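You operate a simulated robot arm through the tools that you are given. There is no shell and no other tool. Be economical: measure what you need, move in short steps, check, and stop when the job is done.

You run a simulated robot arm. Do the job below in one go: nothing can be reset, and whatever is moved stays where it is left.

## Task
Lock out the strip press and leave it stopped.
Fine: shut the press air valve, vent to nought, slide the valve lock on, try start button one, then start button two; then pressure knob to nought and press the stop button; other knobs stay.
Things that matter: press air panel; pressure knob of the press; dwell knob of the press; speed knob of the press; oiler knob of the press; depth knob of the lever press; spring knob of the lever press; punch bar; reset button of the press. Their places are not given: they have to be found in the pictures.

It is judged by the outcome, as a careful person would: the job done as asked, and still so three seconds after it is handed in. It fails if anything else is knocked over, pushed out of place, dropped, spilled or broken.

## Robot
A 7-joint arm with a two-finger parallel gripper, fixed in place. Base frame: the origin is at the foot of the arm, x ahead of it, y to its left, z up; the work surface is at about z = 946. Units: mm, rad, N and s.
With the tool pointing down near the work surface it reaches from about 280 to 680 mm from the base axis. Its first joint turns from -1.152 to 1.152 rad. Payload 1.57 kg.
Tool frame: the origin (TCP) lies between the finger pads and is the grasp point; the fingertips stand 30 mm ahead of it; z points along the fingers, y is the line along which they close. The gripper opens to 110 mm. The fingers are 24 mm wide and 12 mm thick; the gripper's body (48 by 112 mm) begins 78 mm behind the TCP.
Orientation is told as [roll, pitch, yaw] about the base's x, y, z axes, in that order, counted from this pose: with the fingers straight down and closing along the base's y, the tool's x points along the base's -x, its y along +y and its z along -z.

## Interface
- The arm moves only by the tool step_arm. Its argument "commands" is a list of rows, each an object (a shift or turn left out is 0, a gripper value left out holds the last) with "translation": the shift along the base's x, y, z in units of 300 mm (1.0 is 300 mm), a list of three; "delta_rot": the turn, a rotation vector about the base's x, y, z in units of 60 degrees (1.0 is 60 degrees), a list of three; "gripper": the finger opening in m, from 0 to 0.11. In form: [{"translation": [x, y, z], "delta_rot": [rx, ry, rz], "gripper": gripper}, ...]. A call has 1 to 8 rows; each row is the pose to reach, as a shift and turn from the pose commanded when the call began. A call with a number of a shift or a turn outside -1 to 1 is refused whole. Rows are played at 5 a second. More than 50 mm and 0.15 rad between two rows, or a gripper value outside its range, and nothing of the call is played. Where a pose cannot be reached the arm comes as near as it can. A force on the tool above 50 N (or 10 N above the force at the start of the call, whichever is more), or a blocked arm, ends the call early, and 0.2 s more pass. The fingers move at their own pace (about 108 mm/s each) and stop on an object; they squeeze with about 20 N. The grip force told is the motor's: it shows also when the fingers shut on nothing. Time passes only in rows, and 0.2 s behind the last, so rows that repeat a pose let the fingers close. The reply holds the time, the measured pose of the TCP, the force on the tool along the base axes, the opening and the grip force, in the units named above and with some noise, and new pictures: "pictures" is both (left out), scene, wrist or none.
- Cameras (640 x 400 px; columns grow to the right, rows downward): "scene" is fixed at [176.8, -406.6, 1404.3]; the picture's right is [0.63, -0.78, 0.00], its down [-0.46, -0.37, -0.81] and it looks along [0.63, 0.51, -0.59] (base axes); focal length 214 px, centre (320, 200). "wrist" rides on the gripper at [-36, 0, -80] in the tool frame; the picture's right is [0.00, -1.00, 0.00], its down [0.97, 0.00, -0.24] and it looks along [0.24, 0.00, 0.97] (tool axes); focal length 218 px, centre (320, 200).
- locate(camera, pixels): for up to 12 pixels [column, row] of the newest picture of that camera ("zoom" is the newest enlarged one), the place [x, y, z] in the base frame of the surface seen there, good to about 2 mm. It takes no simulated time.
- close_up(camera, box): a new picture of the part [left, top, right, bottom] of that camera's present view, enlarged. It takes no simulated time.
- close_job(): hands the job in; it is judged then, once.

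Work in short steps. Measure before you move; look again where a grasp or a placing could have gone wrong, and mend it. You have 80 turns and 120 pictures in all, those below and enlarged ones among them. Open the gripper and draw the arm clear of the work before you hand the job in, unless the task says otherwise; then end with one line.

The tools are called after "Emit:" as name(argument=value, ...) on one line, values as JSON. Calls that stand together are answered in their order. step_arm: Moves the arm, as the interface text tells. Its arguments: {"type":"object","properties":{"commands":{"type":"array","items":{"type":"object","properties":{"translation":{"type":"array","items":{"type":"number"}},"delta_rot":{"type":"array","items":{"type":"number"}},"gripper":{"type":"number"}}}},"pictures":{"type":"string","enum":["both","scene","wrist","none"]}},"required":["commands"]} The other tools are called the same way: locate (camera, pixels) gives the place of the surface under pixels of a picture; close_up (camera, box) takes an enlarged picture of a part of a camera's view; close_job () hands the job in.

At the start:

```text
t: 0.0
tcp_pos: [349.9, -89.8, 1319.9]
tool_rot: [0.0, -0.001, -0.001]
ft_force: [-0.2, -0.6, 0.6]
width: 110.1
gripper_force: 0.1
```

scene: 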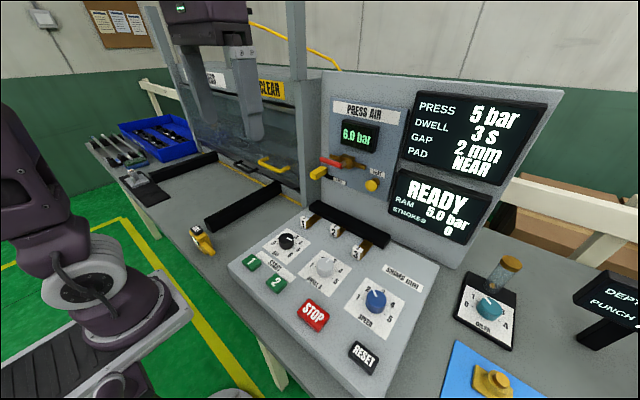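
wrist: 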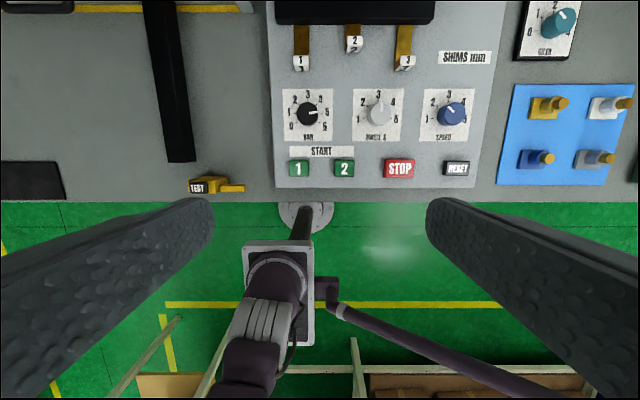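

The scene shows the press air panel around (355,150) and the console with knobs and buttons. I enlarge the air panel and the console.

Emit:
close_up(camera="scene", box=[300, 90, 420, 215])

Emit:
close_up(camera="scene", box=[220, 200, 420, 380])

Emit:
locate(camera="wrist", pixels=[[307, 113], [378, 113], [450, 113], [298, 168], [344, 168], [399, 168], [456, 168], [290, 95], [330, 95], [300, 62], [354, 40], [470, 180]])

Emit:
locate(camera="scene", pixels=[[329, 161], [347, 162], [360, 166], [316, 175], [320, 170], [371, 185], [376, 172], [340, 183], [357, 135], [330, 110], [400, 112], [390, 195]])

```text
3.20 times, centred on (360, 152) of scene
```

zoom: 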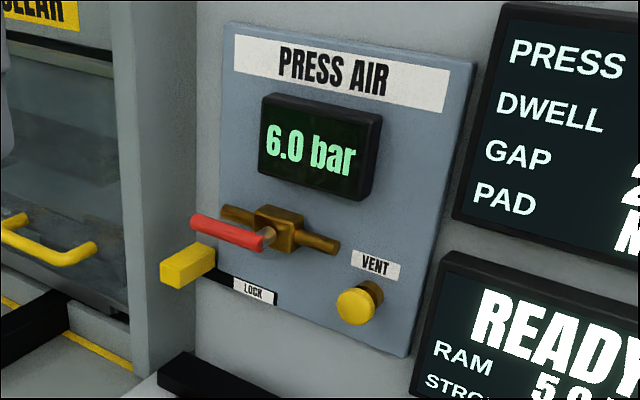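

```text
2.22 times, centred on (320, 290) of scene
```

zoom: 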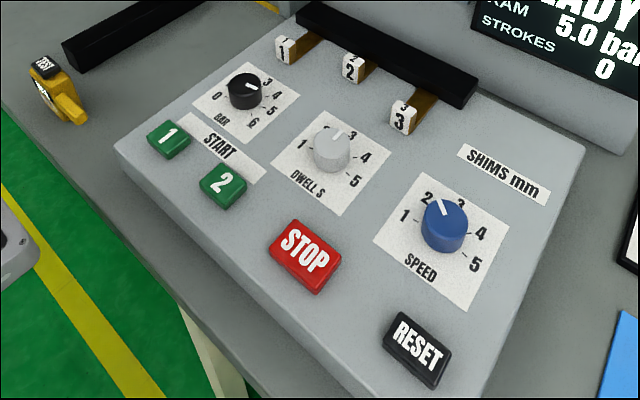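

```text
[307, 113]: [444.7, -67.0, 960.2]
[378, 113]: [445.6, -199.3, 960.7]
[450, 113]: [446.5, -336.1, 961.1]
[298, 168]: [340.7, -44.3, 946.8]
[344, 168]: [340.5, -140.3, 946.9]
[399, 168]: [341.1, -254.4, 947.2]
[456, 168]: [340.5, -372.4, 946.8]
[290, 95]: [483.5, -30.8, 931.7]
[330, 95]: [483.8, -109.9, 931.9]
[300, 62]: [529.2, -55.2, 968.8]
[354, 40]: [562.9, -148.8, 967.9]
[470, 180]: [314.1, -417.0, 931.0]
```

```text
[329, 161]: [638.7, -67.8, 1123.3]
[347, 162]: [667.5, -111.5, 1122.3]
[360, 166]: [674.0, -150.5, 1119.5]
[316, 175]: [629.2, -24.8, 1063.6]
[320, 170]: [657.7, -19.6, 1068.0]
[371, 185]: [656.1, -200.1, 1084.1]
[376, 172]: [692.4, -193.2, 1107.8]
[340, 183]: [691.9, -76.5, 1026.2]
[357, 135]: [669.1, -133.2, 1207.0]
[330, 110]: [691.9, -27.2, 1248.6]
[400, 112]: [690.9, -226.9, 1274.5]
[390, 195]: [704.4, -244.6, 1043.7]
```

The handle, pivot, lock and vent are visible; I enlarge further to measure handle, lock and slot more precisely.

Emit:
close_up(camera="scene", box=[304, 145, 384, 195])

```text
8.00 times, centred on (344, 170) of scene
```

zoom: 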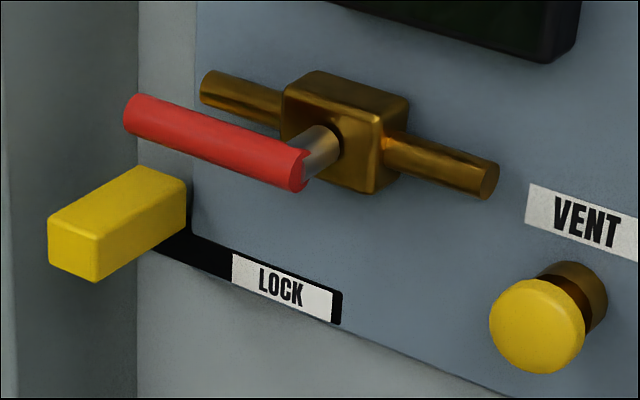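

Emit:
locate(camera="zoom", pixels=[[130, 118], [210, 140], [298, 170], [320, 150], [365, 160], [72, 245], [97, 240], [50, 220], [180, 185], [335, 310], [190, 245], [537, 325]])

Emit:
locate(camera="scene", pixels=[[288, 241], [324, 267], [376, 299], [252, 264], [276, 284], [313, 315], [363, 357], [290, 233], [310, 210], [385, 240], [303, 218], [358, 245]])

```text
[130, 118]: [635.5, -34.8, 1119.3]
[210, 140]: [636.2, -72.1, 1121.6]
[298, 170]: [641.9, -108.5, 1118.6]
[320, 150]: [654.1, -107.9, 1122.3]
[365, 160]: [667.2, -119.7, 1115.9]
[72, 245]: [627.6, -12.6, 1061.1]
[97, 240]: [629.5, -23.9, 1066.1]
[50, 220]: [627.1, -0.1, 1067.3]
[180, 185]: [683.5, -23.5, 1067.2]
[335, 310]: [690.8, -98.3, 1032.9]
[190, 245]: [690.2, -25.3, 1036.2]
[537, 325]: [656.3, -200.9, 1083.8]
```

```text
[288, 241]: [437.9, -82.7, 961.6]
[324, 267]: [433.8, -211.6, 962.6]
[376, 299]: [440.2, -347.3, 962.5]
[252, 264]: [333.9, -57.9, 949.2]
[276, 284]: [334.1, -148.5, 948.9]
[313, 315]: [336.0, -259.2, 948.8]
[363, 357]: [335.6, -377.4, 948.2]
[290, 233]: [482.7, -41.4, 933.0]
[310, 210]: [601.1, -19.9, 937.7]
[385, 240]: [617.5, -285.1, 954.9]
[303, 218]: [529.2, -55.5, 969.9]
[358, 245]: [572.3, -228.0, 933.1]
```

Handle: pivot about (y −108, z 1121), tip at y −33, front x 636; lock block y 0..−24, top z 1067; vent face (656,−201,1084). I close the gripper and start turning the tool to point forward.

Emit:
step_arm(commands=[{"translation": [0.04, 0.02, -0.03], "delta_rot": [0, -0.14, 0], "gripper": 0}, {"translation": [0.08, 0.04, -0.06], "delta_rot": [0, -0.28, 0], "gripper": 0}, {"translation": [0.12, 0.06, -0.09], "delta_rot": [0, -0.42, 0], "gripper": 0}, {"translation": [0.16, 0.08, -0.12], "delta_rot": [0, -0.56, 0], "gripper": 0}, {"translation": [0.2, 0.1, -0.15], "delta_rot": [0, -0.7, 0], "gripper": 0}, {"translation": [0.24, 0.12, -0.18], "delta_rot": [0, -0.84, 0], "gripper": 0}, {"translation": [0.28, 0.13, -0.2], "delta_rot": [0, -0.98, 0], "gripper": 0}], pictures="scene")

Emit:
locate(camera="scene", pixels=[[305, 160], [312, 150], [312, 180], [307, 185]])

```text
t: 1.6
tcp_pos: [434.3, -50.7, 1259.7]
tool_rot: [-0.002, -1.028, 0.0]
ft_force: [0.1, -0.3, 0.6]
width: 0.0
gripper_force: 20.4
```

scene: 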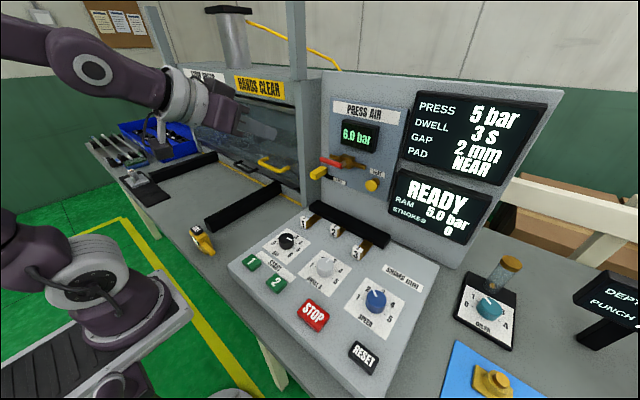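

```text
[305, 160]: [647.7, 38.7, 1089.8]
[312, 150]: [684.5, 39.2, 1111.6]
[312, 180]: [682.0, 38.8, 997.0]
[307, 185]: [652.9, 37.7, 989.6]
```

The post's side face is at y 38, so a closed finger can fit left of the lock. I finish turning the tool to horizontal and approach above the handle.

Emit:
step_arm(commands=[{"translation": [0.08, 0, -0.06], "delta_rot": [0, -0.13, 0]}, {"translation": [0.16, -0.01, -0.12], "delta_rot": [0, -0.26, 0]}, {"translation": [0.24, -0.02, -0.18], "delta_rot": [0, -0.39, 0]}, {"translation": [0.32, -0.03, -0.24], "delta_rot": [0, -0.52, 0]}, {"translation": [0.4, -0.03, -0.3], "delta_rot": [0, -0.52, 0]}, {"translation": [0.46, -0.03, -0.35], "delta_rot": [0, -0.52, 0]}])

```text
t: 3.0
tcp_pos: [523.2, -58.3, 1252.2]
tool_rot: [-0.002, -1.493, -0.001]
ft_force: [0.3, -0.4, -0.7]
width: 0.1
gripper_force: 20.3
out of reach, approached as far as the arm can: row 3, 4, 5, 6
```

scene: 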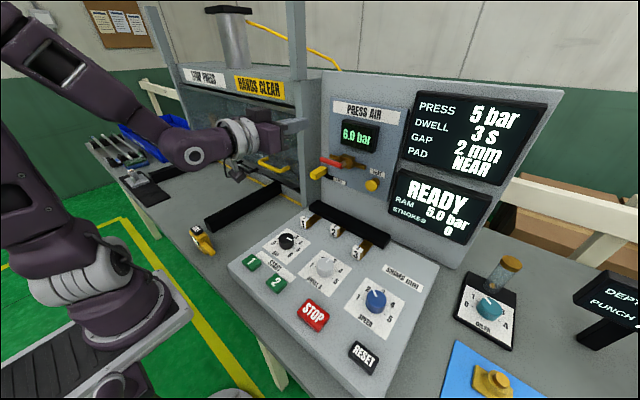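
wrist: 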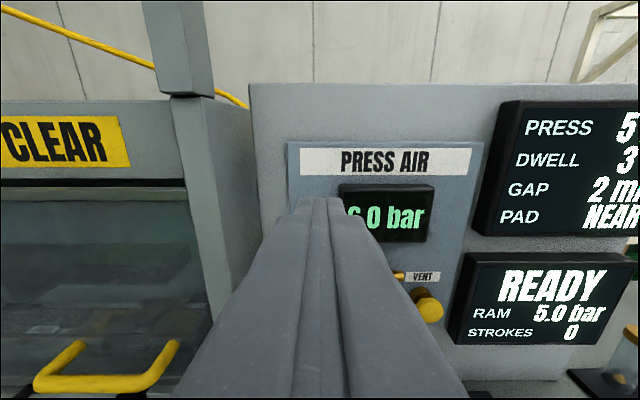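

The horizontal tool isn't reachable further forward, so I go back to about 60° pitch and advance.

Emit:
step_arm(commands=[{"translation": [0, 0, 0], "delta_rot": [0, 0.14, 0]}, {"translation": [0, 0, 0], "delta_rot": [0, 0.28, 0]}, {"translation": [0, 0, 0], "delta_rot": [0, 0.42, 0]}], pictures="none")

```text
t: 3.8
tcp_pos: [523.5, -55.7, 1253.3]
tool_rot: [-0.001, -1.054, 0.001]
ft_force: [0.2, 0.9, -0.6]
width: 0.1
gripper_force: 20.2
```

Pitch is now −1.05 and the commanded pose follows the real one. I advance down and forward.

Emit:
step_arm(commands=[{"translation": [0.08, 0, -0.07]}, {"translation": [0.16, 0, -0.14]}, {"translation": [0.24, 0, -0.21]}], pictures="wrist")

```text
t: 4.6
tcp_pos: [595.1, -56.8, 1190.4]
tool_rot: [-0.001, -1.055, 0.0]
ft_force: [0.6, 0.4, 0.2]
width: 0.0
gripper_force: 20.6
```

wrist: 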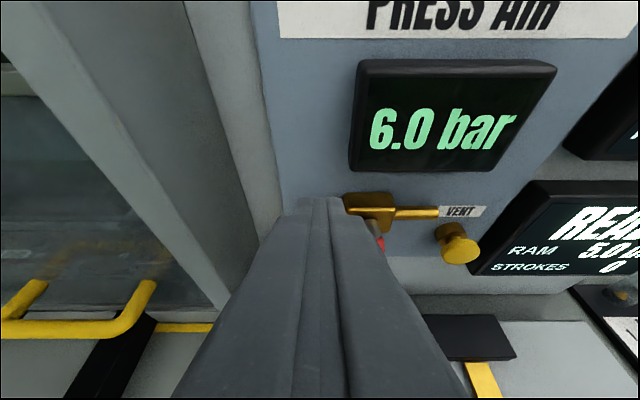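

Fingertips are at about (621,−57,1175), above the handle. I move in so that tips overlap the handle depth, still above it.

Emit:
step_arm(commands=[{"translation": [0.06, 0, -0.05]}, {"translation": [0.12, 0, -0.1]}], pictures="none")

Emit:
close_up(camera="scene", box=[284, 115, 404, 190])

```text
t: 5.2
tcp_pos: [631.6, -55.7, 1159.0]
tool_rot: [-0.001, -1.053, 0.0]
ft_force: [-0.2, -0.3, 0.3]
width: 0.0
gripper_force: 19.8
```

```text
5.33 times, centred on (344, 152) of scene
```

zoom: 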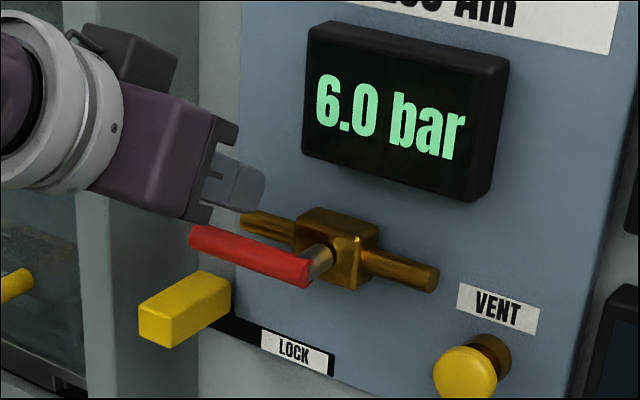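

Tips are just above the handle. I push down along the handle's arc, stopping partway to check.

Emit:
step_arm(commands=[{"translation": [-0.01, 0, -0.05]}, {"translation": [-0.01, 0.003, -0.09]}, {"translation": [-0.01, 0.005, -0.125]}, {"translation": [-0.01, -0.007, -0.17]}], pictures="none")

Emit:
close_up(camera="scene", box=[284, 115, 404, 190])

```text
t: 6.2
tcp_pos: [627.7, -57.6, 1107.8]
tool_rot: [-0.001, -1.056, 0.0]
ft_force: [0.3, -0.2, 1.4]
width: 0.0
gripper_force: 20.5
```

```text
5.33 times, centred on (344, 152) of scene
```

zoom: 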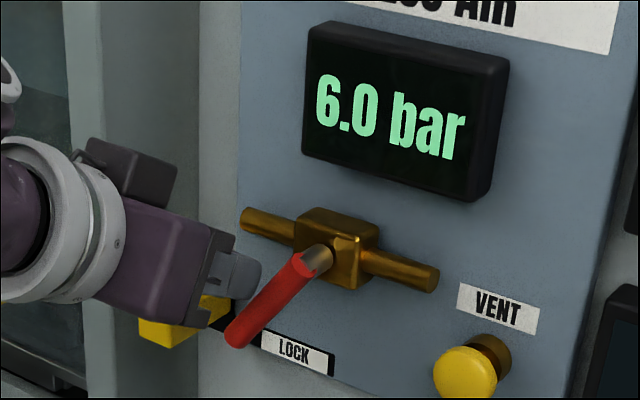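

The handle turns well, about 45° down. I continue the arc to straight down.

Emit:
step_arm(commands=[{"translation": [0, -0.02, -0.04]}, {"translation": [0, -0.045, -0.065]}, {"translation": [0, -0.07, -0.085]}, {"translation": [0, -0.095, -0.095]}, {"translation": [0, -0.113, -0.1]}], pictures="none")

Emit:
close_up(camera="scene", box=[284, 115, 404, 190])

```text
t: 7.5
tcp_pos: [629.0, -82.8, 1080.7]
tool_rot: [0.014, -1.061, 0.01]
ft_force: [-0.5, 9.2, 1.0]
width: 0.0
gripper_force: 19.6
stopped in row 5: the force on the tool passed its limit (the readings are from after the stop); the commanded pose is now the measured one
```

```text
5.33 times, centred on (344, 152) of scene
```

zoom: 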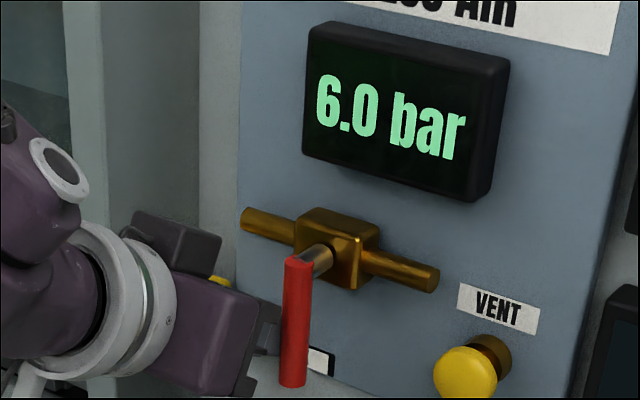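

The handle is straight down at its stop. I back off, move over to the vent button at y −201, and approach it.

Emit:
step_arm(commands=[{"translation": [0, 0.03, 0.0]}, {"translation": [-0.1, 0.03, 0.03]}, {"translation": [-0.2, 0.0, 0.05]}, {"translation": [-0.2, -0.14, 0.05]}, {"translation": [-0.2, -0.28, 0.05]}, {"translation": [-0.2, -0.395, 0.04]}, {"translation": [-0.12, -0.395, 0.03]}, {"translation": [-0.08, -0.395, 0.03]}])

Emit:
close_up(camera="scene", box=[300, 115, 420, 190])

```text
t: 9.2
tcp_pos: [605.2, -202.5, 1089.5]
tool_rot: [0.011, -1.06, 0.006]
ft_force: [0.2, -0.4, 0.3]
width: 0.1
gripper_force: 20.4
```

scene: 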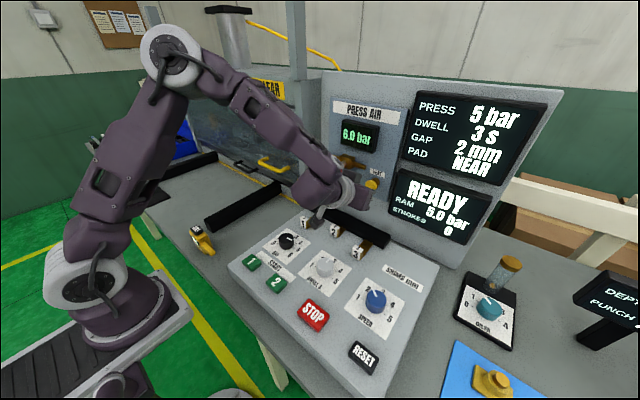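
wrist: 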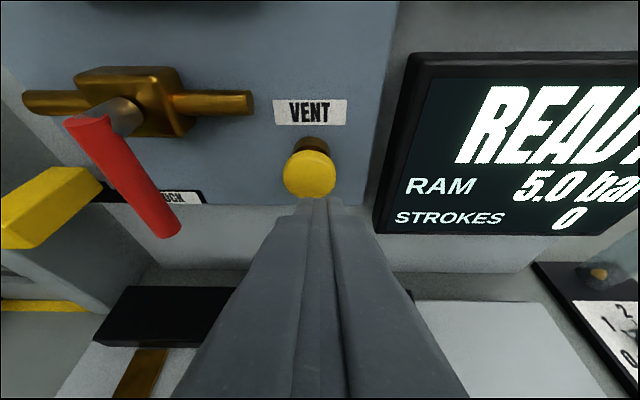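

```text
5.33 times, centred on (360, 152) of scene
```

zoom: 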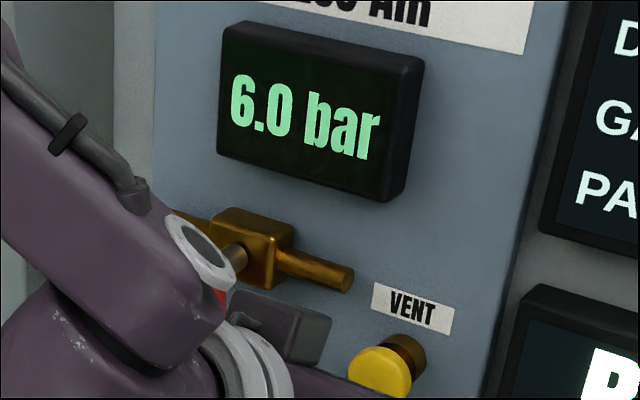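

The vent button is at (309,175), a touch left of the tips. I shift +6 mm in y and press forward, holding.

Emit:
step_arm(commands=[{"translation": [0.03, 0.02, 0]}, {"translation": [0.06, 0.02, 0]}, {"translation": [0.075, 0.02, 0]}, {"translation": [0.09, 0.02, 0]}, {"translation": [0.1, 0.02, 0]}, {"translation": [0.1, 0.02, 0]}, {"translation": [0.1, 0.02, 0]}, {"translation": [0.1, 0.02, 0]}], pictures="wrist")

Emit:
close_up(camera="scene", box=[300, 115, 420, 190])

```text
t: 11.1
tcp_pos: [635.1, -196.9, 1089.1]
tool_rot: [0.011, -1.059, 0.008]
ft_force: [-17.0, 3.6, 2.0]
width: 0.0
gripper_force: 19.9
```

wrist: 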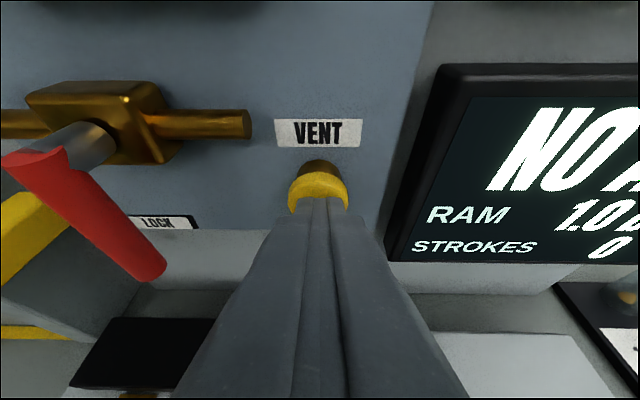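

```text
5.33 times, centred on (360, 152) of scene
```

zoom: 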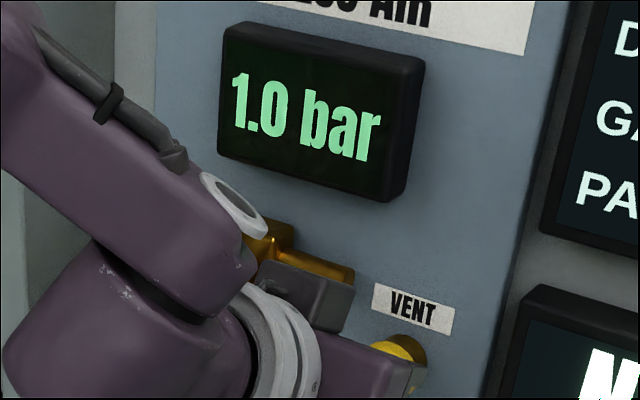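

Pressure has dropped to 1.0 bar while pressing. I keep holding.

Emit:
step_arm(commands=[{}, {}, {}, {}, {}, {}, {}, {}], pictures="none")

Emit:
close_up(camera="scene", box=[300, 115, 480, 227])

```text
t: 12.8
tcp_pos: [634.2, -197.0, 1089.4]
tool_rot: [0.01, -1.059, 0.008]
ft_force: [-18.0, 2.9, -2.2]
width: 0.0
gripper_force: 20.2
```

```text
3.56 times, centred on (390, 171) of scene
```

zoom: 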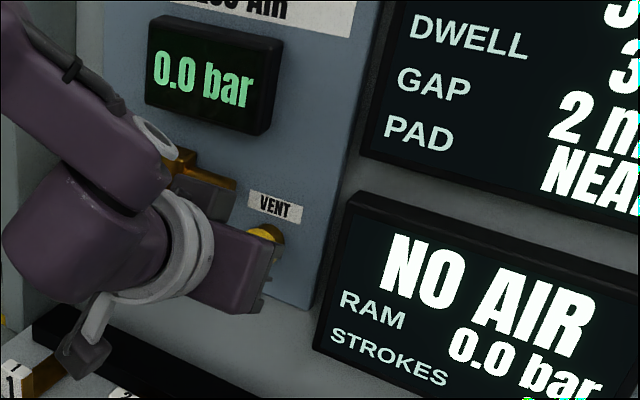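

Pressure is 0.0 bar. I withdraw and move toward the left side of the lock, staying back from the post.

Emit:
step_arm(commands=[{"translation": [-0.1, 0, 0.02]}, {"translation": [-0.23, 0, 0.04]}, {"translation": [-0.29, 0.14, 0.04]}, {"translation": [-0.29, 0.28, 0.04]}, {"translation": [-0.29, 0.42, 0.04]}, {"translation": [-0.29, 0.56, 0.02]}, {"translation": [-0.29, 0.71, 0.0]}, {"translation": [-0.29, 0.725, -0.02]}])

Emit:
locate(camera="wrist", pixels=[[300, 150], [280, 150], [260, 150], [350, 150], [370, 170], [200, 200], [240, 250], [230, 150]])

```text
t: 14.7
tcp_pos: [549.0, 20.7, 1083.1]
tool_rot: [0.008, -1.059, 0.009]
ft_force: [0.5, 0.3, 0.3]
width: 0.2
gripper_force: 20.4
```

scene: 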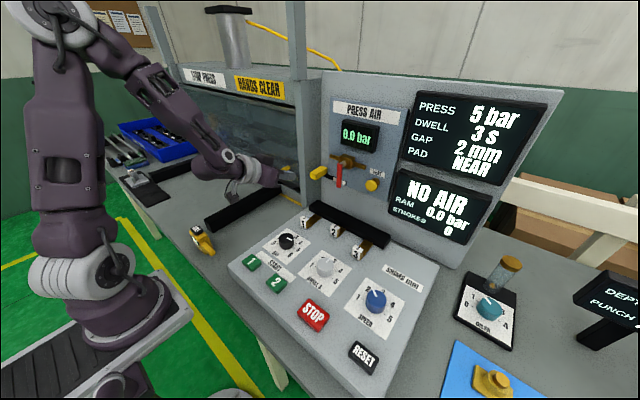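
wrist: 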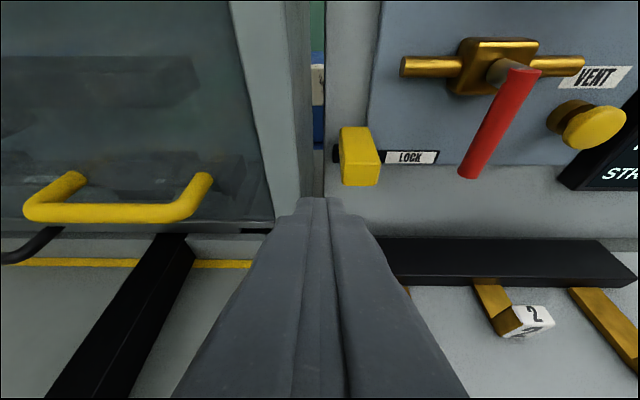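

```text
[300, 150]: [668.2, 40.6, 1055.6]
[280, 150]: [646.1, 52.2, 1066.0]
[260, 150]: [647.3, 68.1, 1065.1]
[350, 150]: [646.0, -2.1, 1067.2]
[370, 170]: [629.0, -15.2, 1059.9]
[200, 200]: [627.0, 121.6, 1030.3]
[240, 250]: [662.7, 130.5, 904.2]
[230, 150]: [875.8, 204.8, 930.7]
```

The post's front is at x 646 and its side at y 40; lock left face at y ≈ −1. I advance the tips beside the lock, then push it along −y partway.

Emit:
step_arm(commands=[{"translation": [0.08, 0.0, -0.01]}, {"translation": [0.16, 0.0, -0.03]}, {"translation": [0.24, 0.0, -0.05]}, {"translation": [0.24, -0.04, -0.05]}, {"translation": [0.24, -0.08, -0.05]}, {"translation": [0.24, -0.12, -0.05]}])

```text
t: 16.1
tcp_pos: [619.1, -16.4, 1068.5]
tool_rot: [0.008, -1.06, 0.011]
ft_force: [0.8, 1.2, 0.4]
width: 0.0
gripper_force: 20.4
```

scene: 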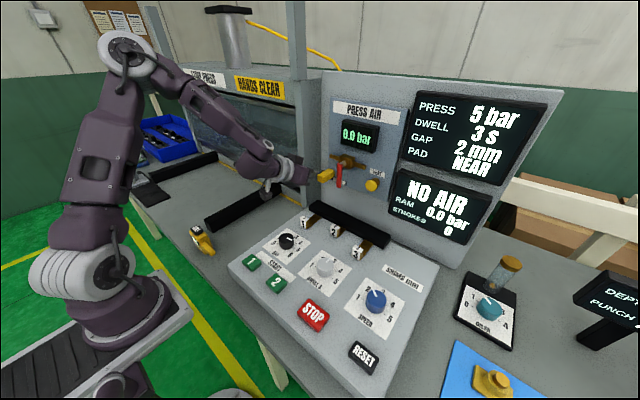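
wrist: 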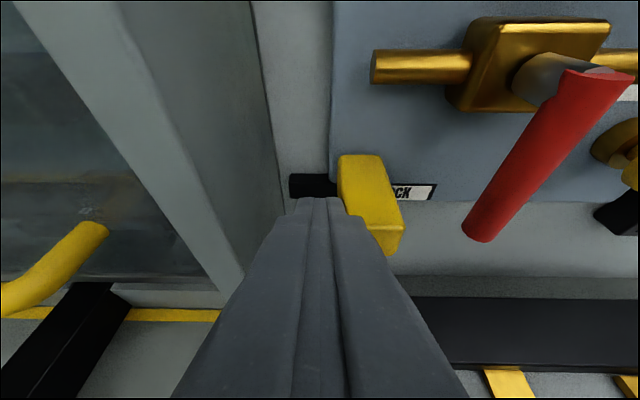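

The lock slides with the finger. I keep pushing to its end stop.

Emit:
step_arm(commands=[{"translation": [0, -0.035, 0]}, {"translation": [0, -0.07, 0]}, {"translation": [0, -0.1, 0]}, {"translation": [0, -0.13, 0]}, {"translation": [0, -0.155, 0]}, {"translation": [0, -0.175, 0]}], pictures="wrist")

```text
t: 17.3
tcp_pos: [620.6, -48.5, 1067.4]
tool_rot: [0.03, -1.061, 0.021]
ft_force: [-8.5, 15.8, 4.0]
width: 0.2
gripper_force: 20.3
stopped in row 6: the force on the tool passed its limit (the readings are from after the stop); the commanded pose is now the measured one
```

wrist: 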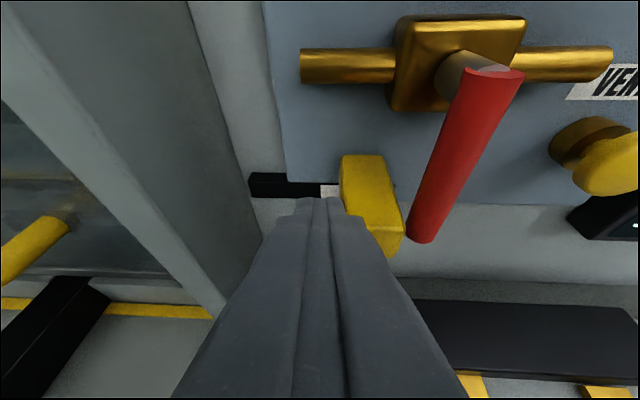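

The push stopped at y −48.5 on force. I back off and check whether the lock is at its end.

Emit:
step_arm(commands=[{"translation": [0, 0.03, 0]}, {"translation": [-0.1, 0.03, 0.03]}, {"translation": [-0.2, 0.1, 0.05]}, {"translation": [-0.25, 0.2, 0.05]}], pictures="wrist")

Emit:
close_up(camera="scene", box=[304, 145, 384, 195])

```text
t: 18.3
tcp_pos: [545.3, 7.2, 1081.3]
tool_rot: [0.027, -1.06, 0.015]
ft_force: [0.1, -0.7, 0.0]
width: 0.1
gripper_force: 19.8
```

wrist: 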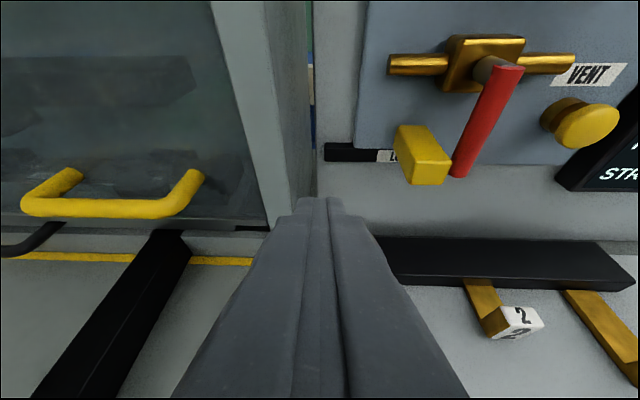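

```text
8.00 times, centred on (344, 170) of scene
```

zoom: 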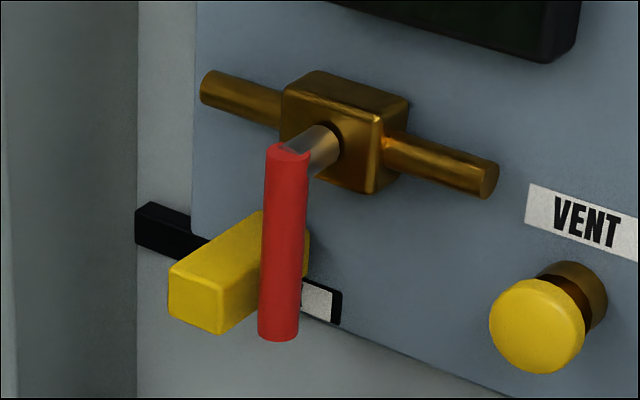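

Emit:
locate(camera="zoom", pixels=[[222, 290], [170, 268], [200, 315], [285, 200], [282, 300], [338, 305], [140, 225]])

Emit:
locate(camera="wrist", pixels=[[405, 175], [446, 178], [459, 170], [490, 110], [400, 135]])

```text
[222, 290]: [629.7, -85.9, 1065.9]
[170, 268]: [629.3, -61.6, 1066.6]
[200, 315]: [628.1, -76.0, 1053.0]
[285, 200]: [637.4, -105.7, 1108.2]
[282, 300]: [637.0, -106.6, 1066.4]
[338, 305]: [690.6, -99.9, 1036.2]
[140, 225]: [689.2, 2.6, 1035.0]
```

```text
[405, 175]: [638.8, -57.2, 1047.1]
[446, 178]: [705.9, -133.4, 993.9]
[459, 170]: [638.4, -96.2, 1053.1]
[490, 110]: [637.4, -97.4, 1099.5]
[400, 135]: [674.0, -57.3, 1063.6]
```

The lock moved 61 mm but 15 mm of slot remains visible. I push it once more to confirm the stop is real.

Emit:
step_arm(commands=[{"translation": [0.1, -0.08, -0.02]}, {"translation": [0.18, -0.14, -0.04]}, {"translation": [0.235, -0.14, -0.05]}, {"translation": [0.235, -0.165, -0.05]}, {"translation": [0.235, -0.19, -0.05]}, {"translation": [0.235, -0.21, -0.05]}, {"translation": [0.235, -0.225, -0.05]}], pictures="none")

Emit:
close_up(camera="scene", box=[284, 125, 404, 200])

```text
t: 19.9
tcp_pos: [617.2, -50.4, 1067.1]
tool_rot: [0.04, -1.061, 0.026]
ft_force: [-6.5, 49.7, 1.6]
width: 0.3
gripper_force: 20.0
```

```text
5.33 times, centred on (344, 162) of scene
```

zoom: 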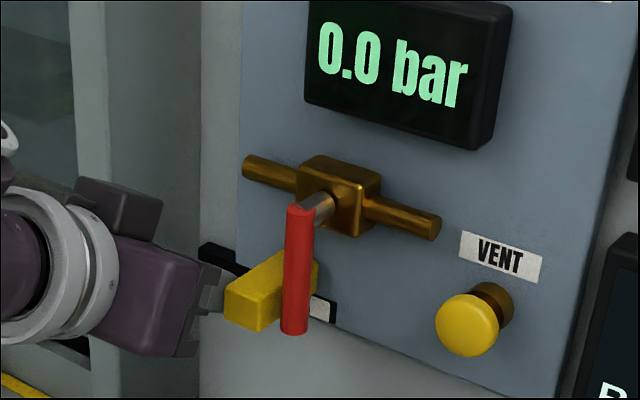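

The lock held against about 50 N at the same place, so it is at its end stop. I withdraw and begin turning the tool downward.

Emit:
step_arm(commands=[{"translation": [0, 0.05, 0]}, {"translation": [-0.12, 0.05, 0.06]}, {"translation": [-0.24, 0.05, 0.12], "delta_rot": [0, 0.14, 0]}, {"translation": [-0.36, 0.05, 0.17], "delta_rot": [0, 0.28, 0]}, {"translation": [-0.48, 0.05, 0.19], "delta_rot": [0, 0.42, 0]}, {"translation": [-0.6, 0.05, 0.19], "delta_rot": [0, 0.56, 0]}, {"translation": [-0.72, 0.05, 0.15], "delta_rot": [0, 0.7, 0]}, {"translation": [-0.8, 0.05, 0.1], "delta_rot": [0, 0.84, 0]}], pictures="none")

```text
t: 21.7
tcp_pos: [375.6, -43.3, 1097.9]
tool_rot: [0.043, -0.179, 0.009]
ft_force: [-0.4, 0.1, -1.1]
width: 0.0
gripper_force: 19.5
out of reach, approached as far as the arm can: row 5, 6
```

Tool is nearly upright. I finish levelling above start button one.

Emit:
step_arm(commands=[{"translation": [-0.06, 0, -0.1], "delta_rot": [-0.02, 0.09, 0]}, {"translation": [-0.115, -0.003, -0.24], "delta_rot": [-0.04, 0.171, -0.008]}])

Emit:
locate(camera="wrist", pixels=[[280, 150], [320, 140], [360, 120], [400, 150], [440, 150], [360, 30]])

```text
t: 22.3
tcp_pos: [341.7, -45.7, 1023.4]
tool_rot: [0.0, 0.0, 0.003]
ft_force: [0.9, 0.1, -0.2]
width: 0.0
gripper_force: 20.1
```

scene: 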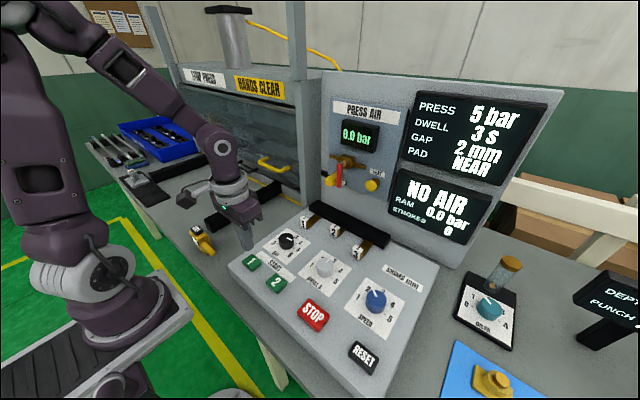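
wrist: 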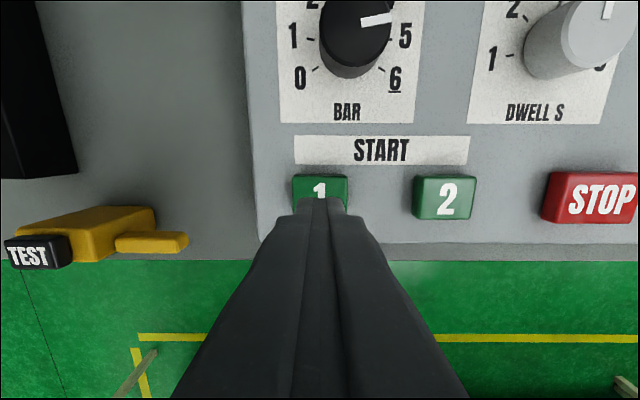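

```text
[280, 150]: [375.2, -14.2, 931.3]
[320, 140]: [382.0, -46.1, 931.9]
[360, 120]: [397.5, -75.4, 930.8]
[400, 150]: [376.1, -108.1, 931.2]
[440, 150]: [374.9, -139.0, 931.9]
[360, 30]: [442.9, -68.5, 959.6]
```

The tips are over button 1. I press down about 6 mm past its top (z 947) and release.

Emit:
step_arm(commands=[{"translation": [0, 0.003, -0.08]}, {"translation": [0, 0.003, -0.14]}, {"translation": [0, 0.003, -0.158]}, {"translation": [0, 0.003, -0.168]}, {"translation": [0, 0.003, -0.175]}, {"translation": [0, 0.003, -0.175]}], pictures="scene")

Emit:
close_up(camera="scene", box=[200, 200, 320, 300])

```text
t: 23.7
tcp_pos: [342.1, -45.3, 971.8]
tool_rot: [-0.001, -0.002, 0.002]
ft_force: [0.7, -0.4, 1.7]
width: 0.2
gripper_force: 20.7
```

scene: 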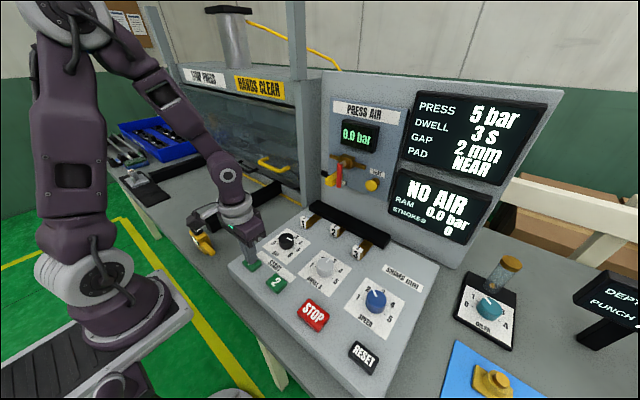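

```text
4.00 times, centred on (260, 250) of scene
```

zoom: 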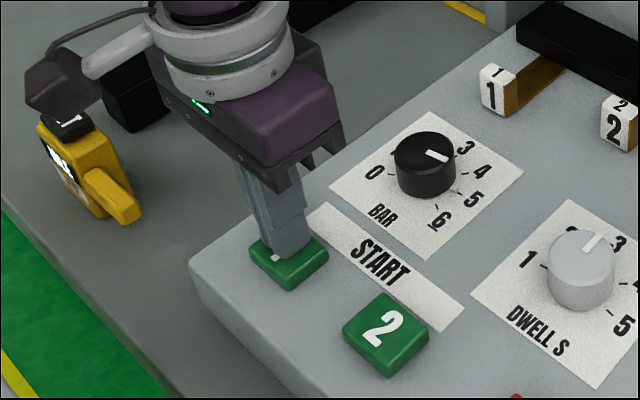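

Only 1.7 N so far; I press further until a firm force shows.

Emit:
step_arm(commands=[{"translation": [0, 0, -0.007]}, {"translation": [0, 0, -0.013]}, {"translation": [0, 0, -0.013]}], pictures="scene")

```text
t: 24.5
tcp_pos: [341.8, -45.3, 969.0]
tool_rot: [0.0, -0.001, 0.003]
ft_force: [2.3, -0.7, 7.2]
width: 0.1
gripper_force: 20.2
```

scene: 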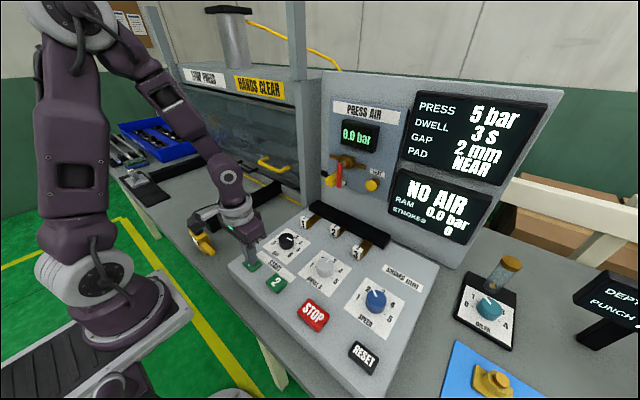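

Force is rising (7 N); one firmer push to be sure it bottoms out.

Emit:
step_arm(commands=[{"translation": [0, 0, -0.01]}, {"translation": [0, 0, -0.016]}, {"translation": [0, 0, -0.016]}], pictures="none")

Emit:
close_up(camera="scene", box=[200, 180, 500, 367])

```text
t: 25.3
tcp_pos: [341.7, -44.7, 965.8]
tool_rot: [0.0, -0.004, 0.003]
ft_force: [0.5, 1.4, 46.0]
width: 0.0
gripper_force: 19.8
```

```text
2.13 times, centred on (350, 274) of scene
```

zoom: 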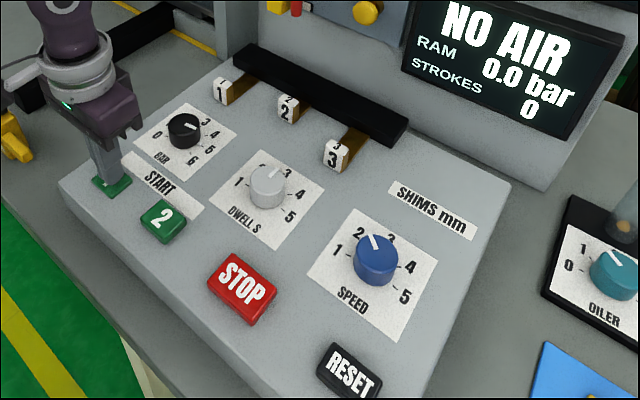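

Button one bottomed at 46 N; the press stayed still (NO AIR, 0 strokes). I rise, move to button two at y −140, and press the same depth.

Emit:
step_arm(commands=[{"translation": [0, 0, 0.1]}, {"translation": [0, -0.12, 0.14]}, {"translation": [0, -0.24, 0.14]}, {"translation": [0, -0.317, 0.12]}, {"translation": [0, -0.317, 0.05]}, {"translation": [0, -0.317, 0.015]}, {"translation": [0, -0.317, 0.003]}, {"translation": [0, -0.317, 0.003]}], pictures="none")

Emit:
close_up(camera="scene", box=[200, 180, 500, 367])

```text
t: 27.1
tcp_pos: [340.9, -139.8, 964.6]
tool_rot: [0.0, -0.003, 0.004]
ft_force: [-4.1, -1.0, 39.4]
width: 0.0
gripper_force: 19.6
```

```text
2.13 times, centred on (350, 274) of scene
```

zoom: 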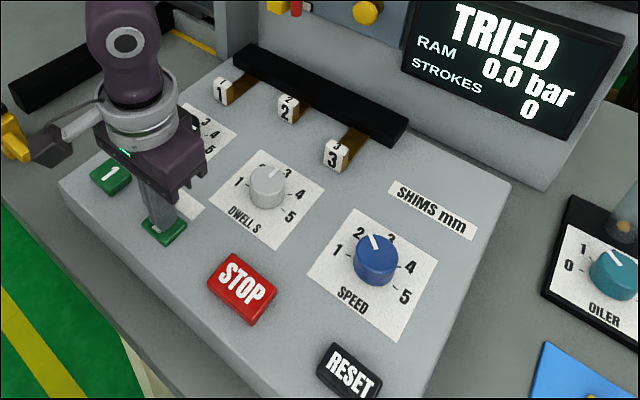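

The display reads TRIED. I rise and move behind the pressure knob to look at its scale.

Emit:
step_arm(commands=[{"translation": [0, 0, 0.1]}, {"translation": [0, 0.06, 0.22]}, {"translation": [0.02, 0.14, 0.34]}, {"translation": [0.1, 0.243, 0.42]}], pictures="wrist")

Emit:
close_up(camera="wrist", box=[240, 70, 400, 170])

```text
t: 28.1
tcp_pos: [371.3, -67.6, 1090.4]
tool_rot: [0.0, 0.0, 0.004]
ft_force: [-0.8, 0.4, 0.3]
width: 0.0
gripper_force: 20.6
```

wrist: 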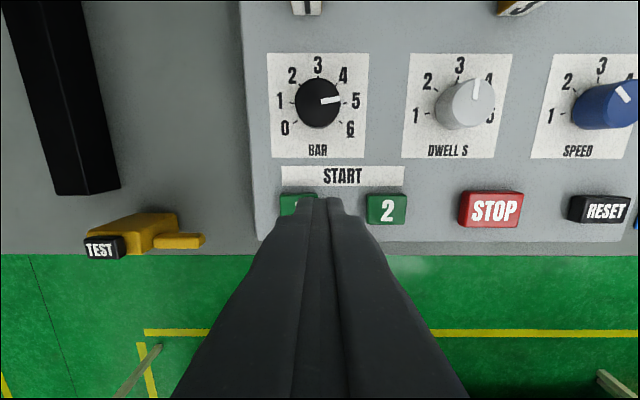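

```text
4.00 times, centred on (320, 120) of wrist
```

zoom: 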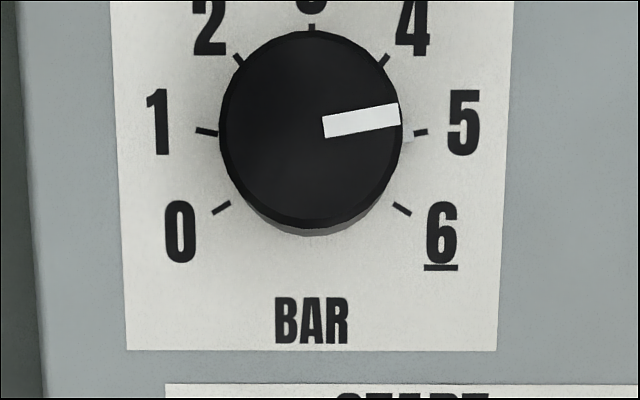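

I measure the ticks, knob edge and pointer.

Emit:
locate(camera="zoom", pixels=[[221, 208], [402, 209], [421, 132], [206, 132], [312, 26], [238, 60], [384, 60], [326, 127], [398, 114], [311, 35], [224, 125], [310, 215]])

```text
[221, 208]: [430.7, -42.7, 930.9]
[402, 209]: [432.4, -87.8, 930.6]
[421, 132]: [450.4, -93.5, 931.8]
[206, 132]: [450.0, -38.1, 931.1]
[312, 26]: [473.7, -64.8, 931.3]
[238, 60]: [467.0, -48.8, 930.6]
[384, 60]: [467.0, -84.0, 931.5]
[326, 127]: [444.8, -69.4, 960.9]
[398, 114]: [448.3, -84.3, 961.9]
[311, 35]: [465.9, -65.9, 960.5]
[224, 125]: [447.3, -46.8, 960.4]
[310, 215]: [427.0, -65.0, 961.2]
```

Knob centre is (446,−65.5), radius 19, 40° per bar; it must turn +200° about z. I move above it, open to 60 mm, and yaw −60°.

Emit:
step_arm(commands=[{"translation": [0.04, 0.007, 0], "delta_rot": [0, 0, -0.142], "gripper": 0.06}, {"translation": [0.08, 0.007, 0], "delta_rot": [0, 0, -0.284], "gripper": 0.06}, {"translation": [0.12, 0.007, 0], "delta_rot": [0, 0, -0.426], "gripper": 0.06}, {"translation": [0.16, 0.007, -0.05], "delta_rot": [0, 0, -0.568], "gripper": 0.06}, {"translation": [0.2, 0.007, -0.12], "delta_rot": [0, 0, -0.71], "gripper": 0.06}, {"translation": [0.24, 0.007, -0.2], "delta_rot": [0, 0, -0.852], "gripper": 0.06}, {"translation": [0.25, 0.007, -0.267], "delta_rot": [0, 0, -0.99], "gripper": 0.06}, {"translation": [0.25, 0.007, -0.267], "delta_rot": [0, 0, -0.99], "gripper": 0.06}], pictures="wrist")

```text
t: 29.9
tcp_pos: [447.2, -64.4, 1010.4]
tool_rot: [0.0, -0.002, -1.035]
ft_force: [0.5, 0.1, 0.4]
width: 60.0
gripper_force: 0.1
```

wrist: 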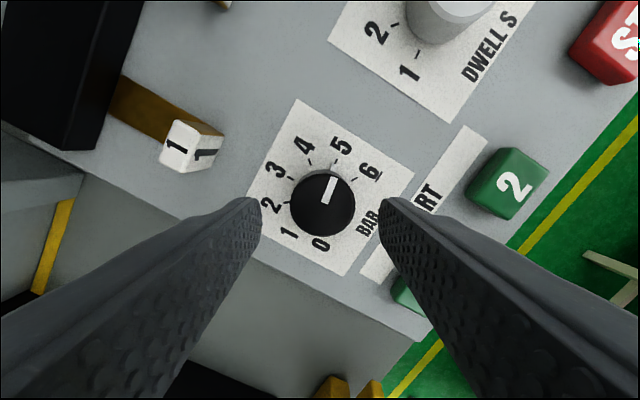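

The knob is centred between the fingers at (323,203). I lower to z 971 and close.

Emit:
step_arm(commands=[{"translation": [-0.004, -0.003, -0.07], "gripper": 0.06}, {"translation": [-0.004, -0.003, -0.13], "gripper": 0.06}, {"translation": [-0.004, -0.003, -0.13], "gripper": 0.03}, {"translation": [-0.004, -0.003, -0.13], "gripper": 0.03}], pictures="none")

```text
t: 30.9
tcp_pos: [445.9, -65.5, 973.2]
tool_rot: [0.001, -0.003, -1.031]
ft_force: [1.4, 3.0, 3.8]
width: 41.8
gripper_force: 44.8
```

Gripped at 41.8 mm. I turn +60°.

Emit:
step_arm(commands=[{"delta_rot": [0, 0, 0.142]}, {"delta_rot": [0, 0, 0.284]}, {"delta_rot": [0, 0, 0.426]}, {"delta_rot": [0, 0, 0.568]}, {"delta_rot": [0, 0, 0.71]}, {"delta_rot": [0, 0, 0.852]}, {"delta_rot": [0, 0, 0.99]}], pictures="none")

Emit:
close_up(camera="scene", box=[300, 80, 560, 250])

```text
t: 32.5
tcp_pos: [445.1, -65.9, 971.8]
tool_rot: [0.0, -0.004, 0.007]
ft_force: [5.1, 6.2, 7.4]
width: 41.4
gripper_force: 44.5
```

```text
2.35 times, centred on (430, 165) of scene
```

zoom: 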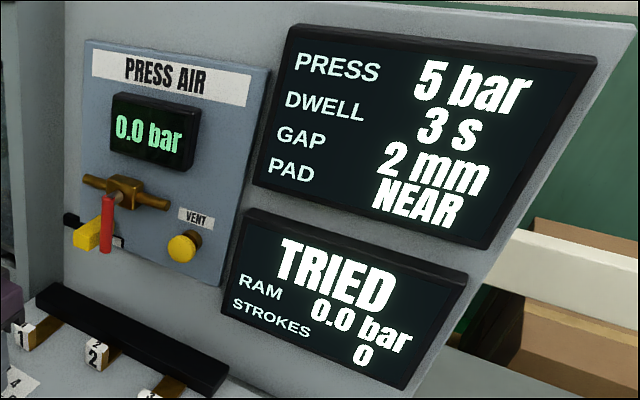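

The display still says 5 bar; I check the knob's pointer from the wrist camera.

Emit:
close_up(camera="wrist", box=[240, 130, 400, 230])

Emit:
close_up(camera="scene", box=[240, 200, 340, 262])

```text
4.00 times, centred on (320, 180) of wrist
```

zoom: 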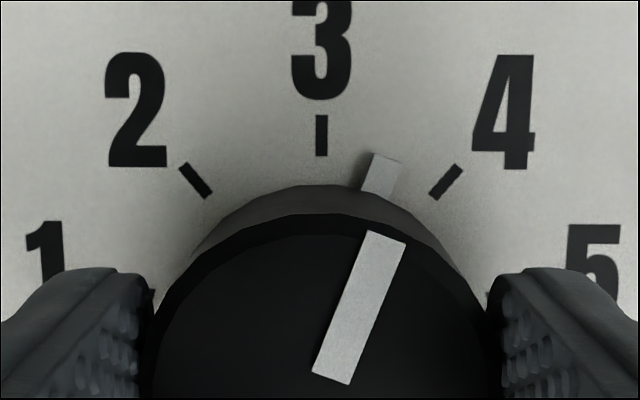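

```text
6.40 times, centred on (290, 231) of scene
```

zoom: 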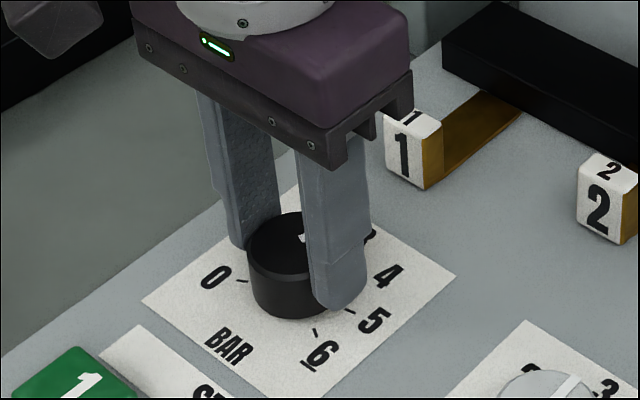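

The knob did turn: the pointer is now about 21° right of 3. I turn another +60°.

Emit:
step_arm(commands=[{"delta_rot": [0, 0, 0.142]}, {"delta_rot": [0, 0, 0.284]}, {"delta_rot": [0, 0, 0.426]}, {"delta_rot": [0, 0, 0.568]}, {"delta_rot": [0, 0, 0.71]}, {"delta_rot": [0, 0, 0.852]}, {"delta_rot": [0, 0, 0.99]}], pictures="wrist")

```text
t: 34.1
tcp_pos: [445.2, -64.1, 972.0]
tool_rot: [0.001, 0.0, 1.045]
ft_force: [4.0, 11.0, 15.0]
width: 41.6
gripper_force: 45.7
```

wrist: 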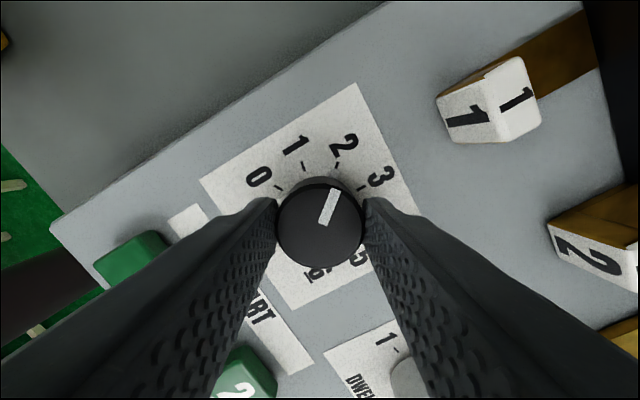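

Pointer is at about 2. I open and turn back −60° to regrasp.

Emit:
step_arm(commands=[{"gripper": 0.06}, {"gripper": 0.06}, {"translation": [0, 0, 0.1], "delta_rot": [0, 0, -0.142], "gripper": 0.06}, {"translation": [0, 0, 0.1], "delta_rot": [0, 0, -0.284], "gripper": 0.06}, {"translation": [0, 0, 0.1], "delta_rot": [0, 0, -0.426], "gripper": 0.06}, {"translation": [0, 0, 0.1], "delta_rot": [0, 0, -0.568], "gripper": 0.06}, {"translation": [0, 0, 0.1], "delta_rot": [0, 0, -0.71], "gripper": 0.06}, {"translation": [0, 0, 0.1], "delta_rot": [0, 0, -0.852], "gripper": 0.06}], pictures="none")

Emit:
step_arm(commands=[{"delta_rot": [0, 0, -0.142]}, {"delta_rot": [0, 0, -0.284]}, {"delta_rot": [0, 0, -0.426]}, {"delta_rot": [0, 0, -0.55]}, {"delta_rot": [0, 0, -0.55]}], pictures="wrist")

Emit:
close_up(camera="wrist", box=[240, 140, 400, 240])

```text
t: 35.9
tcp_pos: [444.0, -65.3, 1002.4]
tool_rot: [-0.001, -0.001, 0.145]
ft_force: [-0.1, 0.2, -0.2]
width: 59.9
gripper_force: 0.0
```

```text
t: 37.1
tcp_pos: [445.6, -65.4, 1001.6]
tool_rot: [-0.001, -0.002, -0.431]
ft_force: [-0.5, -0.3, 0.4]
width: 60.0
gripper_force: 0.0
```

wrist: 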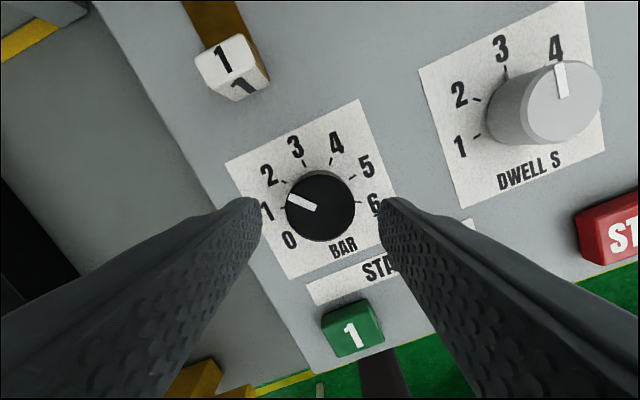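

```text
4.00 times, centred on (320, 190) of wrist
```

zoom: 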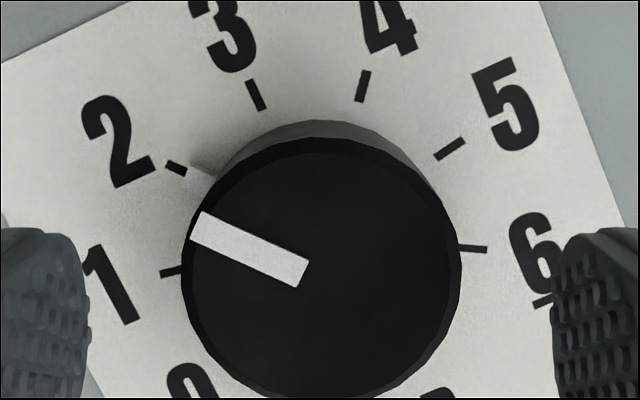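

I measure the pointer direction before regripping.

Emit:
locate(camera="zoom", pixels=[[200, 227], [298, 273], [260, 255]])

Emit:
step_arm(commands=[{"translation": [0.002, 0, -0.05], "gripper": 0.06}, {"translation": [0.002, 0, -0.1], "gripper": 0.06}, {"translation": [0.002, 0, -0.1], "gripper": 0.03}, {"translation": [0.002, 0, -0.1], "gripper": 0.03}], pictures="none")

```text
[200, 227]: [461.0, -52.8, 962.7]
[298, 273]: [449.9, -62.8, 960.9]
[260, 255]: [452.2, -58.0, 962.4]
```

```text
t: 38.1
tcp_pos: [444.9, -65.6, 971.7]
tool_rot: [0.001, -0.001, -0.427]
ft_force: [-3.7, -4.4, 9.4]
width: 41.4
gripper_force: 44.9
```

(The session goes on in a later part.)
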